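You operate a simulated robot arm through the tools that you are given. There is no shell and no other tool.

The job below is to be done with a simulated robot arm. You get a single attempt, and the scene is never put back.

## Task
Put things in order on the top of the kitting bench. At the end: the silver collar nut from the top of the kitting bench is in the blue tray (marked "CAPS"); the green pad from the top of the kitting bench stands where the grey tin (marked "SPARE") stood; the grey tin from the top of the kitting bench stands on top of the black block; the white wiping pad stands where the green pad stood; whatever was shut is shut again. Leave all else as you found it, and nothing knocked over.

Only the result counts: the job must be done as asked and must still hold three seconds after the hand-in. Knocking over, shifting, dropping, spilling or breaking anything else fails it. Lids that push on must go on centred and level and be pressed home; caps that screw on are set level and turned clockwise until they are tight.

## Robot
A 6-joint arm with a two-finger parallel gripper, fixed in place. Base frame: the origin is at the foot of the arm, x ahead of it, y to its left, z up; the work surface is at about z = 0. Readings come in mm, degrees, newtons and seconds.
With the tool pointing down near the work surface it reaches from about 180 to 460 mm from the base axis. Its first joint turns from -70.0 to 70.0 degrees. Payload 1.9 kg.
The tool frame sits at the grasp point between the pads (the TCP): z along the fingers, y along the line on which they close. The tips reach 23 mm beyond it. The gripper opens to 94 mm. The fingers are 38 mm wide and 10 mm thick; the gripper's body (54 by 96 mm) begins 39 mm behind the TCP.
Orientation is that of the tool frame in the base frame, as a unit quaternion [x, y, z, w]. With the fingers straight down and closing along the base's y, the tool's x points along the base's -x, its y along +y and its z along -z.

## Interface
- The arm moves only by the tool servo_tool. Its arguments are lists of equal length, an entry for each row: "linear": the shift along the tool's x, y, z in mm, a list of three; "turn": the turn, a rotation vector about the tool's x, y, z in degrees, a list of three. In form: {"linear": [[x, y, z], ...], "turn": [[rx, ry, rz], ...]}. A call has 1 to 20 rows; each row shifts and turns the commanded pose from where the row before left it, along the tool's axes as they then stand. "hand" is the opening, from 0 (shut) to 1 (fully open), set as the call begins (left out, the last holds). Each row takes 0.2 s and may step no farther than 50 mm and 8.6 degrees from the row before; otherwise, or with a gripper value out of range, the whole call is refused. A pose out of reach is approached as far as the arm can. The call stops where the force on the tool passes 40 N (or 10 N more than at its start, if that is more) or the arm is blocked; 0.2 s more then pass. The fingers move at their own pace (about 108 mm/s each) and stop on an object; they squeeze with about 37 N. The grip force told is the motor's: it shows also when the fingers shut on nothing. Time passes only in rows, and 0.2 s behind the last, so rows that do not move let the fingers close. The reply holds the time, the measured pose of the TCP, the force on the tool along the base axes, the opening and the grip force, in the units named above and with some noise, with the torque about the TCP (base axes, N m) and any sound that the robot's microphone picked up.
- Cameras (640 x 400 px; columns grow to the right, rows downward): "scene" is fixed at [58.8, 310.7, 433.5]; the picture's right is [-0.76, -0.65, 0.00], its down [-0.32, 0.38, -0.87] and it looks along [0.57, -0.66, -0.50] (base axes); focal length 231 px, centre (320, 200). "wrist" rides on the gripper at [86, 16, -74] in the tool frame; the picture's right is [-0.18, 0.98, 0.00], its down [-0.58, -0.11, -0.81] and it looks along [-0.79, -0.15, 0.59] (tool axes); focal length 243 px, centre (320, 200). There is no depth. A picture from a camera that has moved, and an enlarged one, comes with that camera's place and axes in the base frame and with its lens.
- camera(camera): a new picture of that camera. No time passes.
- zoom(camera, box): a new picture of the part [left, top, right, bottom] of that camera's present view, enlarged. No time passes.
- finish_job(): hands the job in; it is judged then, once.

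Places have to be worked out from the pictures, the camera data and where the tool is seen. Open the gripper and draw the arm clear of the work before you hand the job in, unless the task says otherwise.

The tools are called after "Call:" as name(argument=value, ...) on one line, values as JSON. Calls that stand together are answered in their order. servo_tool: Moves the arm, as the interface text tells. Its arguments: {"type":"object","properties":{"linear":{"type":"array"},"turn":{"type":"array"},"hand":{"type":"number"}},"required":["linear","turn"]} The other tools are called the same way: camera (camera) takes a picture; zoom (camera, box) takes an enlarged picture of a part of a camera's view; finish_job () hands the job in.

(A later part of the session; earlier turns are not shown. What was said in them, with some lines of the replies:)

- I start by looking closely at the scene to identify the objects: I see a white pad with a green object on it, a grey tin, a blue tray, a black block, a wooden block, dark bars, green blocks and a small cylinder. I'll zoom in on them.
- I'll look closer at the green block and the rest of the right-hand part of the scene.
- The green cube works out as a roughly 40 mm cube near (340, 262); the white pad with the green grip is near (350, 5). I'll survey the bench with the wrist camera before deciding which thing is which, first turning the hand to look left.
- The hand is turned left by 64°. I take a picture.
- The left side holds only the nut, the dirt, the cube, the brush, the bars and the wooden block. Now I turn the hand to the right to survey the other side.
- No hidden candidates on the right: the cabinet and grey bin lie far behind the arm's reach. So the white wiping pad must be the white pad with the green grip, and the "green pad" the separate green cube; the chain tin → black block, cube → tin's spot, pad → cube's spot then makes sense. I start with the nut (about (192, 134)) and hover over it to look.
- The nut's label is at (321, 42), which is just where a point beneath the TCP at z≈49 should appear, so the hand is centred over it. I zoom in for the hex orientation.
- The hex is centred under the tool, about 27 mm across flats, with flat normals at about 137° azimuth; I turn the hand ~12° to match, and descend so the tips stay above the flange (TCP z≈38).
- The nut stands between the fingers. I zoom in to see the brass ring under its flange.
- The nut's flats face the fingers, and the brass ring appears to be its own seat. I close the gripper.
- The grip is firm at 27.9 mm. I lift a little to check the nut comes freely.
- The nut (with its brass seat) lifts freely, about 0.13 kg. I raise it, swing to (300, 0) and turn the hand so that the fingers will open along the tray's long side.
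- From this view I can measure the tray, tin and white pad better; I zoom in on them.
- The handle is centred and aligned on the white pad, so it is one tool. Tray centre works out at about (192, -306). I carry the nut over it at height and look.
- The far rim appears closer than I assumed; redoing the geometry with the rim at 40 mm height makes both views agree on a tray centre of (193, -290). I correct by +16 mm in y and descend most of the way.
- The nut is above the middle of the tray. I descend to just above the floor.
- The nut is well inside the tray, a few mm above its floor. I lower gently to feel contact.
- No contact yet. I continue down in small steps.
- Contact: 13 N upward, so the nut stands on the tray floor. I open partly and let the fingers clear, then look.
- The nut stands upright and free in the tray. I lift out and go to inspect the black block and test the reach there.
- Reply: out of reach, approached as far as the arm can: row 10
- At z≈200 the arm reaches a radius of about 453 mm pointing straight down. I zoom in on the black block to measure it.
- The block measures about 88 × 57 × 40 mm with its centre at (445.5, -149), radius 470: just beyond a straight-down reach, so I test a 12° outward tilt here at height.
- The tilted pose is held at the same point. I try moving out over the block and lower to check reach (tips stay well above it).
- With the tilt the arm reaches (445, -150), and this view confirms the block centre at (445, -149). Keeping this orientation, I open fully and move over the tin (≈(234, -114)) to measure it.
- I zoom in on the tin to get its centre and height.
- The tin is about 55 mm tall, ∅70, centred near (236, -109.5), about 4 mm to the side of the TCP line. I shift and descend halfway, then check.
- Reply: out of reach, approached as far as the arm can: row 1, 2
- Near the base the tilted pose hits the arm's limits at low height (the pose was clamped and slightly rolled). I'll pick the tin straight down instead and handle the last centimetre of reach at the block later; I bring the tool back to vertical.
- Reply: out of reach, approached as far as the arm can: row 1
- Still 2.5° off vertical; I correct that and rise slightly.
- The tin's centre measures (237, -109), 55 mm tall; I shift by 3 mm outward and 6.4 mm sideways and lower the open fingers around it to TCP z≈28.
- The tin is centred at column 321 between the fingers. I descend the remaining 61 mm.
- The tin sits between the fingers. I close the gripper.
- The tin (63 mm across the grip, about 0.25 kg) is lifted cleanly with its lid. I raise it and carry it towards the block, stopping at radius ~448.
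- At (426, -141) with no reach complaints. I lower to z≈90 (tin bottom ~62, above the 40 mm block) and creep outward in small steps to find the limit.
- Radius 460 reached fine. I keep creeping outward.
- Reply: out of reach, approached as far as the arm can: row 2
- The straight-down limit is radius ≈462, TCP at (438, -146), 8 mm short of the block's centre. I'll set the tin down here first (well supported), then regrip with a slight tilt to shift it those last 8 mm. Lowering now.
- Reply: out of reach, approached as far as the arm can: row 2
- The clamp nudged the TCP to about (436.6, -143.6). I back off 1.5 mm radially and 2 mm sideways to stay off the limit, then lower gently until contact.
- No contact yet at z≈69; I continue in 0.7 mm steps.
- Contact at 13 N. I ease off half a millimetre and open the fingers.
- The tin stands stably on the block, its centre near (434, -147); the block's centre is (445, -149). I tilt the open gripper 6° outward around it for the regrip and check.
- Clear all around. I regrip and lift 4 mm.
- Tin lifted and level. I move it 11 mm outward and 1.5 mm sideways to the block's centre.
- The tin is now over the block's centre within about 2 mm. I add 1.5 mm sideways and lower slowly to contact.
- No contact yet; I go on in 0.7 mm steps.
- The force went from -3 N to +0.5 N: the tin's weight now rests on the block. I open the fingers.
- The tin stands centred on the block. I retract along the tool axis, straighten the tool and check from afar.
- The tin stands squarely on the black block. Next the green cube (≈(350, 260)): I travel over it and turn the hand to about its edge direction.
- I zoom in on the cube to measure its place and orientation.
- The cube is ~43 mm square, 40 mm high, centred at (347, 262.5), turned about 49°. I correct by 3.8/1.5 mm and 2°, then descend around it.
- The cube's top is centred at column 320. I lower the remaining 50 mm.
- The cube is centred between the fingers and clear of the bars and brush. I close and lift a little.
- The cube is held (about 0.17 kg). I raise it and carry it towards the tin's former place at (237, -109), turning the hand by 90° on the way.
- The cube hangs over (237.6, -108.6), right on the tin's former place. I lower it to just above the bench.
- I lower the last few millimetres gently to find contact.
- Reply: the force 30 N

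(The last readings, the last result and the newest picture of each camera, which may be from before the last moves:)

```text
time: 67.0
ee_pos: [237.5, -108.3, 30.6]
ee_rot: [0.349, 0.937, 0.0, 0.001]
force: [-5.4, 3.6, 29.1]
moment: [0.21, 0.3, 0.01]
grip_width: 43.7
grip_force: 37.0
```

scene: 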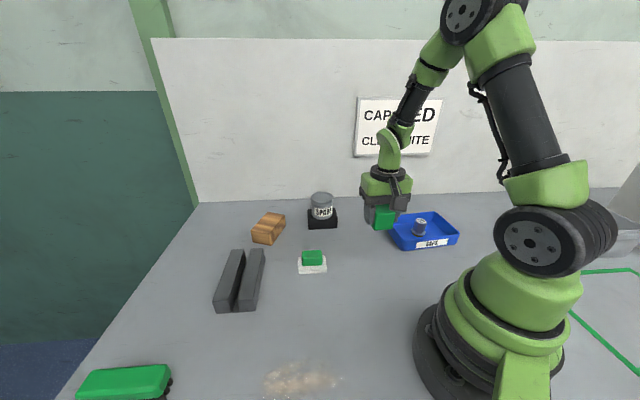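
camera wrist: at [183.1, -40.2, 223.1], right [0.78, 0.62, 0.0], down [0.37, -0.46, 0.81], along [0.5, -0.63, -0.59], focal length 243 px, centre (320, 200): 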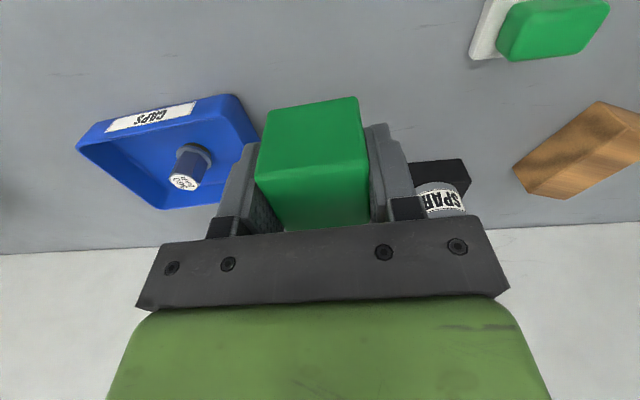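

Firm contact (29 N) with the bench. I ease off and open the fingers.

Call:
servo_tool(linear=[[0, 0, -0.8], [0, 0, 0]], turn=[[0, 0, 0], [0, 0, 0]])

Call:
servo_tool(linear=[[0, 0, 0], [0, 0, 0], [0, 0, 0]], turn=[[0, 0, 0], [0, 0, 0], [0, 0, 0]], hand=0.75)

Call:
camera(camera="wrist")

Call:
zoom(camera="scene", box=[330, 180, 440, 280])

```text
time: 67.6
ee_pos: [239.1, -108.4, 29.0]
ee_rot: [0.349, 0.937, 0.0, 0.001]
force: [0.3, -0.1, -0.5]
moment: [0.01, 0.0, 0.02]
grip_width: 43.6
grip_force: 37.0
```

```text
time: 68.4
ee_pos: [238.0, -107.9, 31.5]
ee_rot: [0.349, 0.937, 0.0, 0.001]
force: [-0.6, -0.3, -0.1]
moment: [-0.04, -0.02, 0.0]
grip_width: 70.6
grip_force: 0.0
```

```text
taken
camera wrist: at [182.9, -40.3, 105.5], right [0.78, 0.62, 0.0], down [0.37, -0.46, 0.81], along [0.5, -0.63, -0.59], focal length 243 px, centre (320, 200)
```

wrist: 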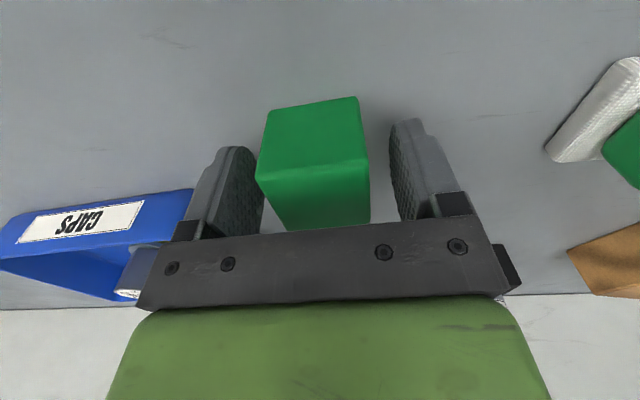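

```text
4.00 times, centred on (385, 230) of scene
camera zoom: at [58.8, 310.7, 433.5], right [-0.76, -0.65, 0.0], down [-0.32, 0.38, -0.87], along [0.57, -0.66, -0.5], focal length 923 px, centre (60, 80)
```

zoom: 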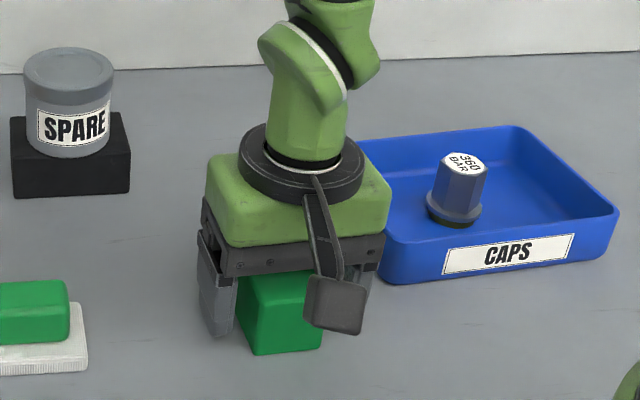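

The green cube stands at the tin's former place. I lift off, and move over the white wiping pad (≈(347, 6)), turning the hand to close across its handle's short side.

Call:
servo_tool(linear=[[0, 0, -25], [0, 0, -47], [0, 0, -47], [-1.9, 39.6, 0], [-1.9, 39.6, 0], [-1.9, 39.6, 0], [-1.9, 39.6, 0], [0, 0, 0], [0, 0, 0], [0, 0, 0], [0, 0, 0], [0, 0, 0], [0, 0, 0], [0, 0, 0], [0, 0, 0], [0, 0, 0], [0, 0, 0], [0, 0, 0], [0, 0, 0]], turn=[[0, 0, 0], [0, 0, 0], [0, 0, 0], [0, 0, 0], [0, 0, 0], [0, 0, 0], [0, 0, 0], [0, 0, -7.81], [0, 0, -7.81], [0, 0, -7.81], [0, 0, -7.81], [0, 0, -7.81], [0, 0, -7.81], [0, 0, -7.81], [0, 0, -7.81], [0, 0, -7.81], [0, 0, -7.81], [0, 0, -7.81], [0, 0, 0]])

Call:
camera(camera="wrist")

Call:
camera(camera="scene")

Call:
zoom(camera="wrist", box=[240, 0, 400, 100])

```text
time: 72.4
ee_pos: [347.3, 6.7, 150.8]
ee_rot: [-0.384, 0.923, -0.001, 0.001]
force: [-0.2, 0.4, 0.8]
moment: [-0.02, 0.02, 0.02]
grip_width: 70.4
grip_force: 0.1
```

```text
taken
camera wrist: at [274.3, -44.4, 225.3], right [-0.57, 0.82, 0.0], down [0.49, 0.34, 0.81], along [0.66, 0.46, -0.59], focal length 243 px, centre (320, 200)
```

wrist: 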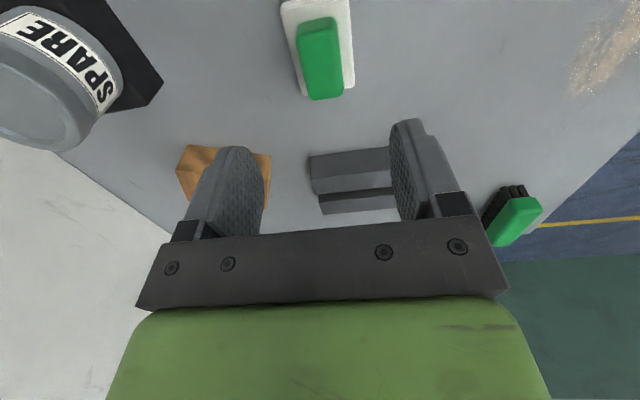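

```text
taken
```

scene: 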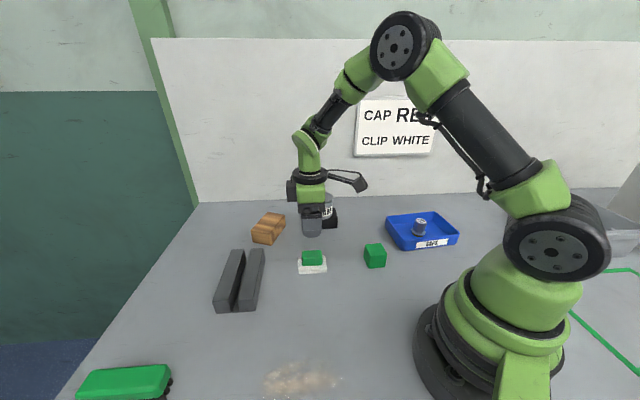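

```text
4.00 times, centred on (320, 50) of wrist
camera zoom: at [274.3, -44.4, 225.3], right [-0.57, 0.82, 0.0], down [0.49, 0.34, 0.81], along [0.66, 0.46, -0.59], focal length 970 px, centre (320, 800)
```

zoom: 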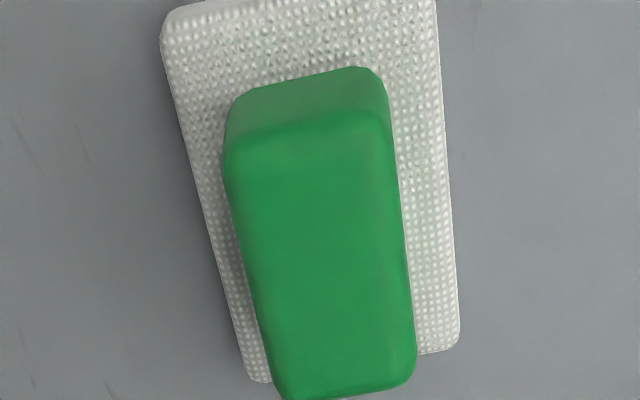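

The pad measures about 69 × 48 mm with its handle 46 × 28 mm on top, aligned with the hand within 1°. I correct by ~1.5 mm and descend partway.

Call:
servo_tool(linear=[[-1.3, 1.4, 0], [0, 0, 40], [0, 0, 35], [0, 0, 20], [0, 0, 0]], turn=[[0, 0, 0.9], [0, 0, 0], [0, 0, 0], [0, 0, 0], [0, 0, 0]])

Call:
camera(camera="wrist")

Call:
zoom(camera="scene", box=[270, 210, 360, 290])

```text
time: 73.6
ee_pos: [347.6, 6.8, 55.3]
ee_rot: [-0.375, 0.927, -0.001, 0.0]
force: [0.2, -0.5, 0.0]
moment: [0.03, 0.02, -0.02]
grip_width: 70.6
grip_force: 0.1
```

```text
taken
camera wrist: at [274.1, -42.7, 130.2], right [-0.55, 0.83, 0.0], down [0.49, 0.33, 0.81], along [0.67, 0.44, -0.59], focal length 243 px, centre (320, 200)
```

wrist: 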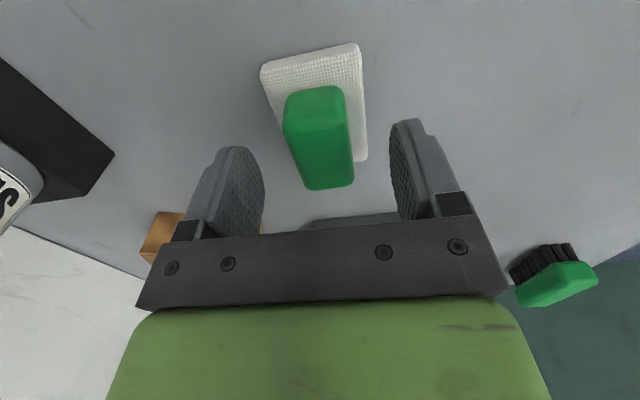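

```text
5.00 times, centred on (315, 250) of scene
camera zoom: at [58.8, 310.7, 433.5], right [-0.76, -0.65, 0.0], down [-0.32, 0.38, -0.87], along [0.57, -0.66, -0.5], focal length 1154 px, centre (345, -50)
```

zoom: 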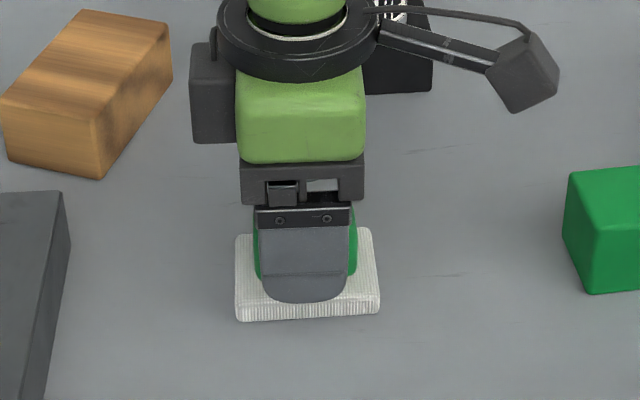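

The handle is centred between the fingers. I lower 18 mm so the tips stay above the white pad's top (~10 mm) and look again.

Call:
servo_tool(linear=[[0, 0, 12], [0, 0, 6], [0, 0, 0]], turn=[[0, 0, 0], [0, 0, 0], [0, 0, 0]])

Call:
camera(camera="wrist")

Call:
zoom(camera="wrist", box=[200, 60, 440, 240])

Call:
zoom(camera="scene", box=[270, 210, 360, 290])

```text
time: 74.4
ee_pos: [348.4, 8.0, 36.5]
ee_rot: [-0.376, 0.927, -0.001, 0.001]
force: [-0.1, 0.4, -0.7]
moment: [0.0, -0.01, -0.01]
grip_width: 70.4
grip_force: 0.0
```

```text
taken
camera wrist: at [274.2, -41.9, 111.2], right [-0.55, 0.83, 0.0], down [0.49, 0.33, 0.81], along [0.67, 0.44, -0.59], focal length 243 px, centre (320, 200)
```

wrist: 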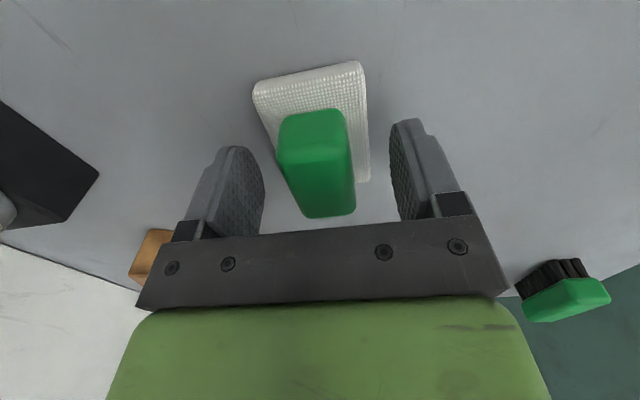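

```text
2.22 times, centred on (320, 150) of wrist
camera zoom: at [274.2, -41.9, 111.2], right [-0.55, 0.83, 0.0], down [0.49, 0.33, 0.81], along [0.67, 0.44, -0.59], focal length 539 px, centre (320, 311)
```

zoom: 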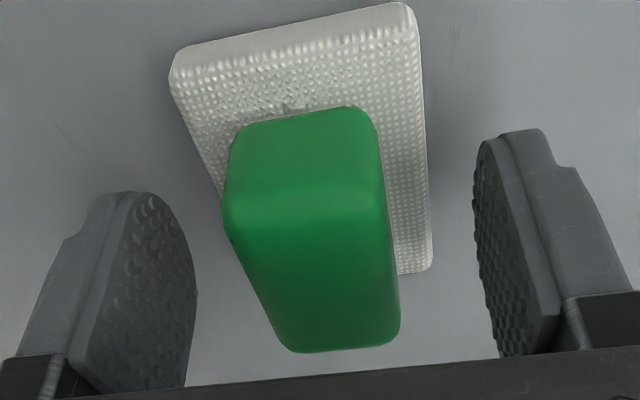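

```text
5.00 times, centred on (315, 250) of scene
camera zoom: at [58.8, 310.7, 433.5], right [-0.76, -0.65, 0.0], down [-0.32, 0.38, -0.87], along [0.57, -0.66, -0.5], focal length 1154 px, centre (345, -50)
```

zoom: 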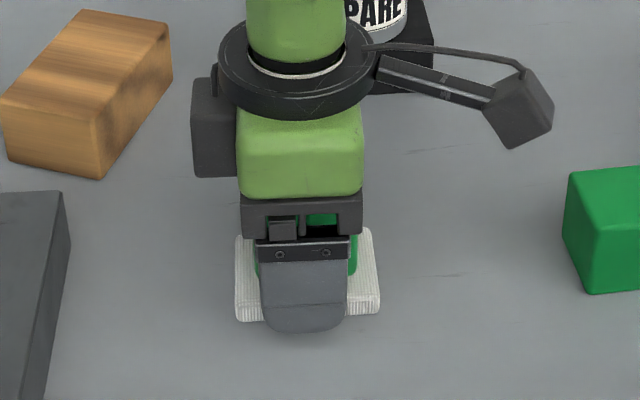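

The white pad seems nearer 13 mm thick, so I raise 4 mm to keep the tips clear of it, and close on the handle.

Call:
servo_tool(linear=[[0, 0, -4], [0, 0, 0]], turn=[[0, 0, 0], [0, 0, 0]])

Call:
servo_tool(linear=[[0, 0, 0], [0, 0, 0], [0, 0, 0], [0, 0, 0]], turn=[[0, 0, 0], [0, 0, 0], [0, 0, 0], [0, 0, 0]], hand=0)

Call:
camera(camera="wrist")

```text
time: 75.0
ee_pos: [347.9, 7.5, 40.2]
ee_rot: [-0.375, 0.927, -0.001, 0.001]
force: [-0.8, 0.1, -0.8]
moment: [0.02, -0.01, -0.01]
grip_width: 70.4
grip_force: 0.1
```

```text
time: 76.0
ee_pos: [348.5, 8.4, 41.1]
ee_rot: [-0.375, 0.927, -0.001, 0.0]
force: [0.1, -0.6, 1.1]
moment: [0.0, 0.08, 0.03]
grip_width: 29.4
grip_force: 36.8
```

```text
taken
camera wrist: at [274.1, -41.9, 115.7], right [-0.55, 0.83, 0.0], down [0.49, 0.33, 0.81], along [0.67, 0.44, -0.59], focal length 243 px, centre (320, 200)
```

wrist: 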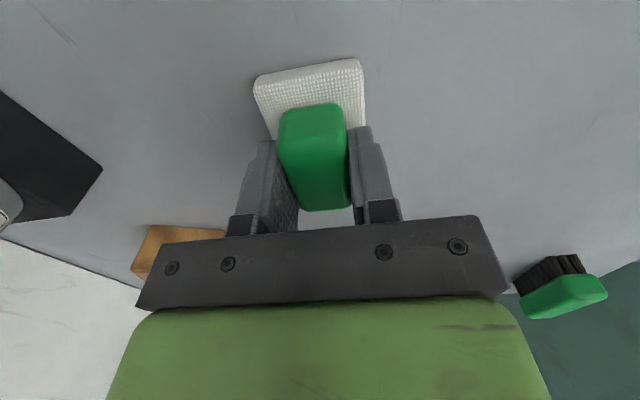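

The handle is gripped at 29.4 mm. I lift a little to see whether the white pad comes along.

Call:
servo_tool(linear=[[0, 0, -3], [0, 0, -7], [0, 0, -10], [0, 0, 0]], turn=[[0, 0, 0], [0, 0, 0], [0, 0, 0], [0, 0, 0]])

Call:
camera(camera="wrist")

Call:
zoom(camera="scene", box=[270, 210, 360, 290])

```text
time: 77.0
ee_pos: [347.9, 8.2, 61.0]
ee_rot: [-0.376, 0.927, -0.001, 0.001]
force: [0.5, -0.2, 0.1]
moment: [0.01, -0.01, 0.0]
grip_width: 29.0
grip_force: 36.9
```

```text
taken
camera wrist: at [273.4, -41.1, 136.1], right [-0.55, 0.83, 0.0], down [0.49, 0.33, 0.81], along [0.67, 0.45, -0.59], focal length 243 px, centre (320, 200)
```

wrist: 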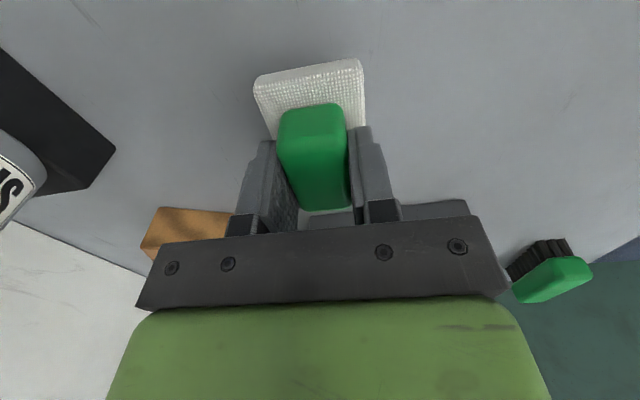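

```text
5.00 times, centred on (315, 250) of scene
camera zoom: at [58.8, 310.7, 433.5], right [-0.76, -0.65, 0.0], down [-0.32, 0.38, -0.87], along [0.57, -0.66, -0.5], focal length 1154 px, centre (345, -50)
```

zoom: 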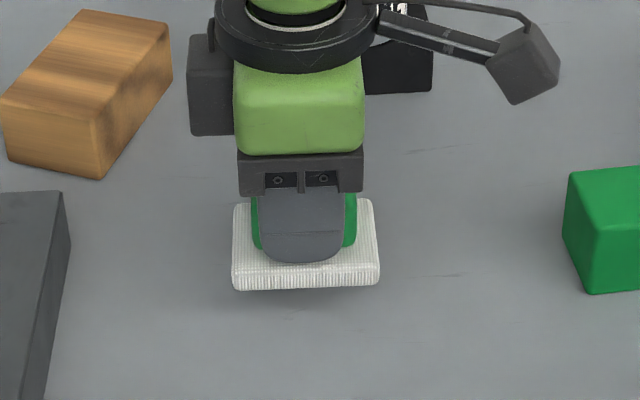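

The white pad lifts together with its green handle, so it is one tool: the white wiping pad. I raise it and carry it over the cube's former place at (347, 262.5).

Call:
servo_tool(linear=[[0, 0, -40], [0, 0, -40], [-29.6, 30.5, 0], [-29.6, 30.5, 0], [-29.6, 30.5, 0], [-29.6, 30.5, 0], [-29.6, 30.5, 0], [-29.6, 30.5, 0], [0, 0, 0]], turn=[[0, 0, 0], [0, 0, 0], [0, 0, 0], [0, 0, 0], [0, 0, 0], [0, 0, 0], [0, 0, 0], [0, 0, 0], [0, 0, 0]])

Call:
camera(camera="wrist")

Call:
camera(camera="scene")

```text
time: 79.0
ee_pos: [347.5, 264.9, 140.0]
ee_rot: [-0.376, 0.927, -0.001, -0.001]
force: [-0.2, -0.6, -0.8]
moment: [-0.01, -0.01, 0.01]
grip_width: 29.0
grip_force: 36.4
```

```text
taken
camera wrist: at [272.9, 214.8, 214.7], right [-0.55, 0.83, 0.0], down [0.49, 0.33, 0.81], along [0.67, 0.44, -0.59], focal length 243 px, centre (320, 200)
```

wrist: 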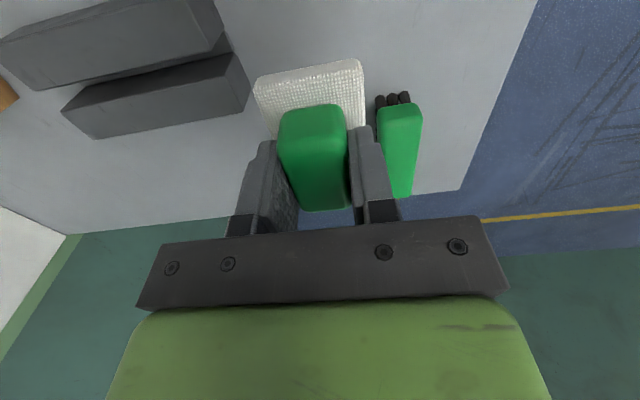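

```text
taken
```

scene: 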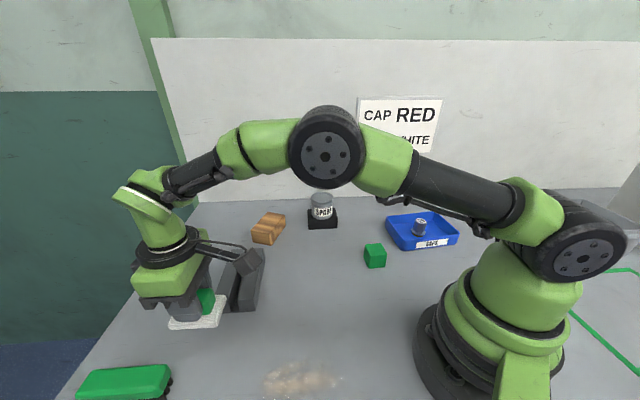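

The pad hangs over (346, 263). I fine-correct about 1 mm and lower it to just above the bench.

Call:
servo_tool(linear=[[0.7, -1.1, 0], [0, 0, 40], [0, 0, 35], [0, 0, 15], [0, 0, 0]], turn=[[0, 0, 0], [0, 0, 0], [0, 0, 0], [0, 0, 0], [0, 0, 0]])

Call:
camera(camera="wrist")

Call:
zoom(camera="scene", box=[120, 260, 290, 380])

```text
time: 80.2
ee_pos: [347.1, 262.7, 50.8]
ee_rot: [-0.374, 0.927, -0.001, 0.001]
force: [-0.2, -0.7, -0.5]
moment: [0.02, -0.02, 0.02]
grip_width: 28.9
grip_force: 37.0
```

```text
taken
camera wrist: at [273.1, 213.3, 125.2], right [-0.55, 0.83, 0.0], down [0.49, 0.33, 0.81], along [0.67, 0.45, -0.59], focal length 243 px, centre (320, 200)
```

wrist: 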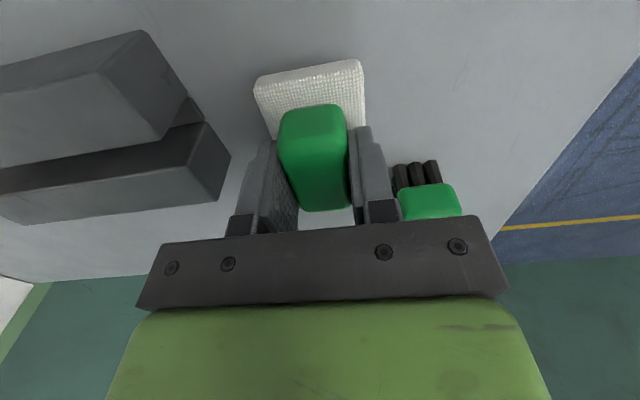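

```text
3.33 times, centred on (205, 320) of scene
camera zoom: at [58.8, 310.7, 433.5], right [-0.76, -0.65, 0.0], down [-0.32, 0.38, -0.87], along [0.57, -0.66, -0.5], focal length 769 px, centre (703, -200)
```

zoom: 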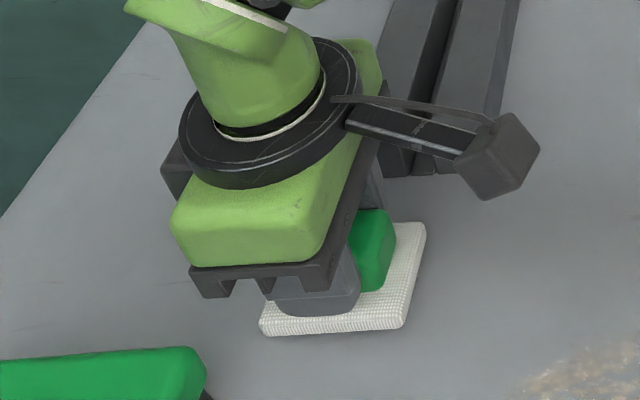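

Clear of the brush and bars. I lower gently to contact.

Call:
servo_tool(linear=[[0, 0, 5], [0, 0, 2], [0, 0, 1], [0, 0, 0]], turn=[[0, 0, 0], [0, 0, 0], [0, 0, 0], [0, 0, 0]])

```text
time: 81.2
ee_pos: [348.4, 262.1, 44.0]
ee_rot: [-0.375, 0.927, -0.001, 0.001]
force: [-1.0, -0.4, -0.9]
moment: [-0.07, 0.03, -0.01]
grip_width: 29.1
grip_force: 37.0
```

Call:
servo_tool(linear=[[0, 0, 0.8], [0, 0, 0.7], [0, 0, 0.5], [0, 0, 0]], turn=[[0, 0, 0], [0, 0, 0], [0, 0, 0], [0, 0, 0]])

```text
time: 82.2
ee_pos: [347.8, 261.3, 41.6]
ee_rot: [-0.375, 0.927, -0.001, 0.0]
force: [-0.5, 0.1, 1.1]
moment: [-0.05, 0.05, 0.01]
grip_width: 29.2
grip_force: 37.3
```

The pad is just touching the bench. I press a hair more and open the fingers to 47 mm.

Call:
servo_tool(linear=[[0, 0, 0.4], [0, 0, 0]], turn=[[0, 0, 0], [0, 0, 0]])

Call:
servo_tool(linear=[[0, 0, 0], [0, 0, 0], [0, 0, 0]], turn=[[0, 0, 0], [0, 0, 0], [0, 0, 0]], hand=0.5)

Call:
camera(camera="wrist")

```text
time: 82.8
ee_pos: [348.5, 262.2, 41.7]
ee_rot: [-0.376, 0.927, -0.001, 0.001]
force: [-1.3, 0.3, 4.7]
moment: [-0.11, 0.21, -0.04]
grip_width: 29.1
grip_force: 36.5
```

```text
time: 83.6
ee_pos: [348.4, 261.6, 40.1]
ee_rot: [-0.376, 0.927, -0.001, 0.0]
force: [0.3, -0.3, 0.2]
moment: [0.02, 0.0, -0.02]
grip_width: 47.1
grip_force: 0.0
```

```text
taken
camera wrist: at [274.3, 212.6, 115.4], right [-0.55, 0.83, 0.0], down [0.49, 0.33, 0.81], along [0.67, 0.44, -0.59], focal length 243 px, centre (320, 200)
```

wrist: 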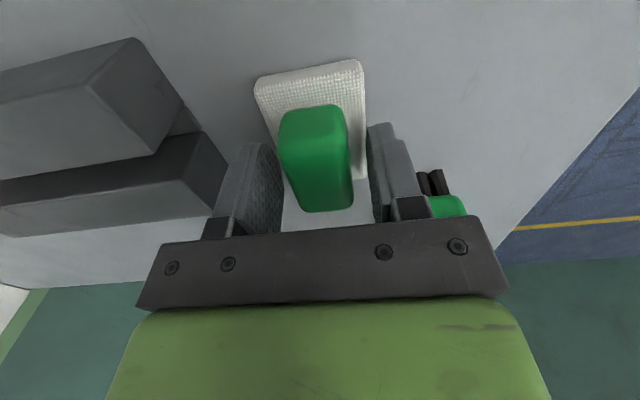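

The pad is released and flat. I lift straight up and draw the arm back to a clear central spot for a final check.

Call:
servo_tool(linear=[[0, 0, -15], [0, 0, -35], [0, 0, -45], [0, 0, -45], [0, 0, -40], [0, 0, 0]], turn=[[0, 0, 0], [0, 0, 0], [0, 0, 0], [0, 0, 0], [0, 0, 0], [0, 0, 0]])

Call:
camera(camera="wrist")

Call:
camera(camera="scene")

```text
time: 85.0
ee_pos: [348.0, 263.6, 220.8]
ee_rot: [-0.376, 0.926, -0.001, 0.0]
force: [-0.9, -0.5, -0.3]
moment: [0.02, -0.02, 0.0]
grip_width: 47.0
grip_force: 0.1
```

```text
taken
camera wrist: at [274.4, 213.1, 294.9], right [-0.55, 0.83, 0.0], down [0.49, 0.33, 0.81], along [0.67, 0.44, -0.59], focal length 243 px, centre (320, 200)
```

wrist: 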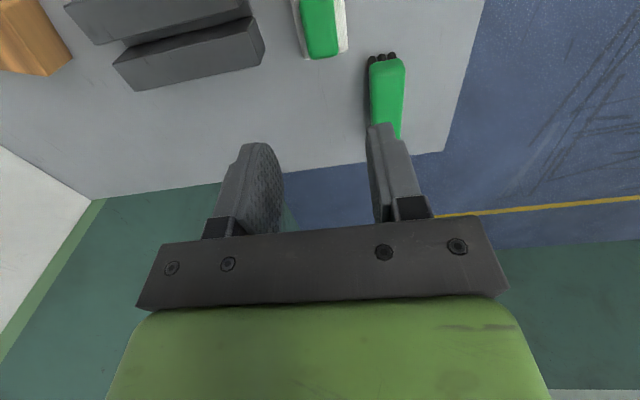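

```text
taken
```

scene: 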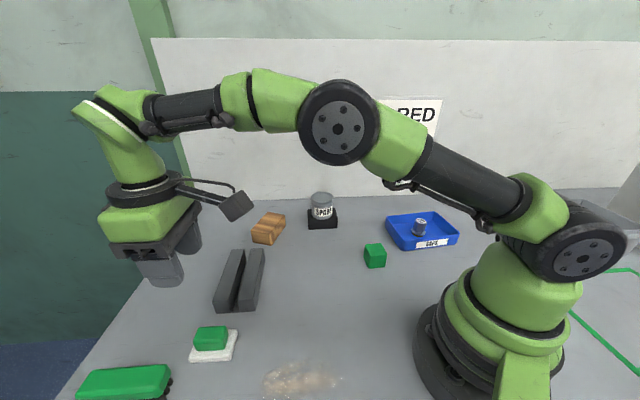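

All items look in place. I move the arm back to its central, high starting position with the gripper open, then check everything once more.

Call:
servo_tool(linear=[[40.5, -24.5, -14], [40.5, -24.5, -14], [40.5, -24.5, -14], [40.5, -24.5, -14], [0, 0, 0], [0, 0, 0], [0, 0, 0], [0, 0, 0], [0, 0, 0], [0, 0, 0], [0, 0, 0]], turn=[[0, 0, 0], [0, 0, 0], [0, 0, 0], [0, 0, 0], [0, 0, 7.5], [0, 0, 7.5], [0, 0, 7.5], [0, 0, 7.5], [0, 0, 7.5], [0, 0, 6.5], [0, 0, 0]], hand=1)

Call:
camera(camera="wrist")

Call:
camera(camera="scene")

Call:
zoom(camera="scene", box=[280, 170, 480, 290])

Call:
zoom(camera="scene", box=[60, 290, 280, 400])

```text
time: 87.4
ee_pos: [299.5, 79.4, 278.1]
ee_rot: [-0.001, 1.0, -0.001, 0.001]
force: [-0.1, 0.3, 0.2]
moment: [0.0, 0.0, -0.02]
grip_width: 94.1
grip_force: 0.1
```

```text
taken
camera wrist: at [212.5, 94.7, 351.4], right [0.18, 0.98, 0.0], down [0.58, -0.11, 0.81], along [0.79, -0.15, -0.59], focal length 243 px, centre (320, 200)
```

wrist: 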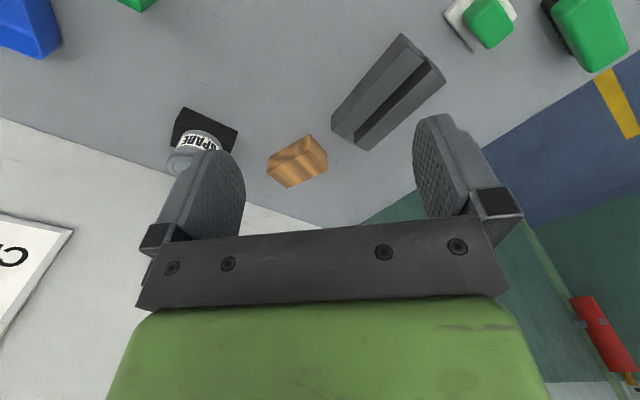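

```text
taken
```

scene: 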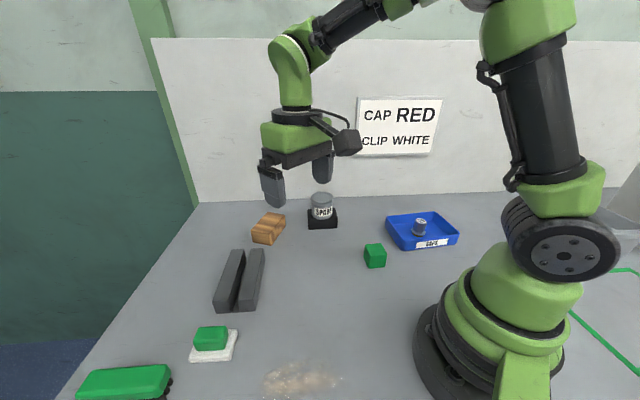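

```text
3.20 times, centred on (380, 230) of scene
camera zoom: at [58.8, 310.7, 433.5], right [-0.76, -0.65, 0.0], down [-0.32, 0.38, -0.87], along [0.57, -0.66, -0.5], focal length 738 px, centre (128, 104)
```

zoom: 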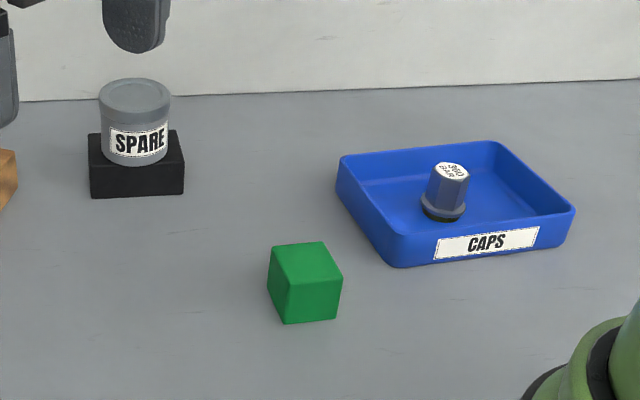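

```text
2.91 times, centred on (170, 345) of scene
camera zoom: at [58.8, 310.7, 433.5], right [-0.76, -0.65, 0.0], down [-0.32, 0.38, -0.87], along [0.57, -0.66, -0.5], focal length 671 px, centre (756, -222)
```

zoom: 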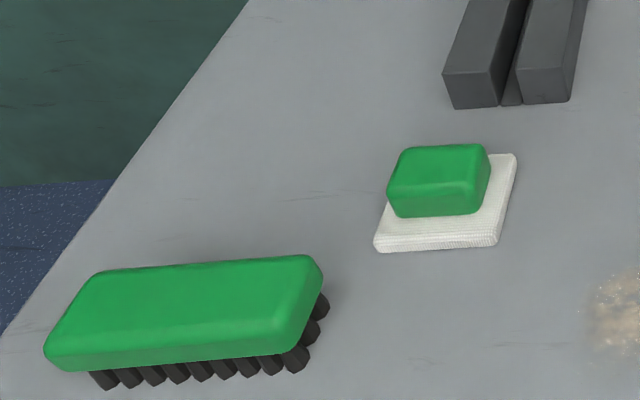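

All checks agree. The nut is upright in the CAPS tray, the tin is centred on the black block, the green cube is within about 3 mm of the tin's old spot, and the wiping pad is within about 1 mm of the cube's old spot. Everything else looks untouched, and the arm is clear with the gripper open, so I hand the job in.

Call:
finish_job()

```text
The job is handed in.
```

The job is handed in, and all four moves are done. The hand-in reply gave no verdict, so I don't know yet whether it passed.

- **Silver collar nut:** it stands upright near the middle of the blue CAPS tray.
- **Grey tin:** it stands centred on the black block. I set it down about 11 mm short at first because of the arm's reach, then regripped it with a slight tilt and moved it to the centre.
- **Green pad:** I took this to be the separate green cube. It stands within about 3 mm of where the tin was.
- **White wiping pad:** it stands within about 1 mm of where the green cube was. Its green handle is part of it; both lifted together.

Calling the cube the "green pad" was a judgement. The only other loose green item was the brush, and the cube was the only reading that made the swaps work.

I found nothing within reach that was shut and needed opening; the drawers behind the arm were left alone. In the final pictures the bars, wooden block, brush and spilled dirt look unmoved. The arm is back near its starting position with the gripper open.
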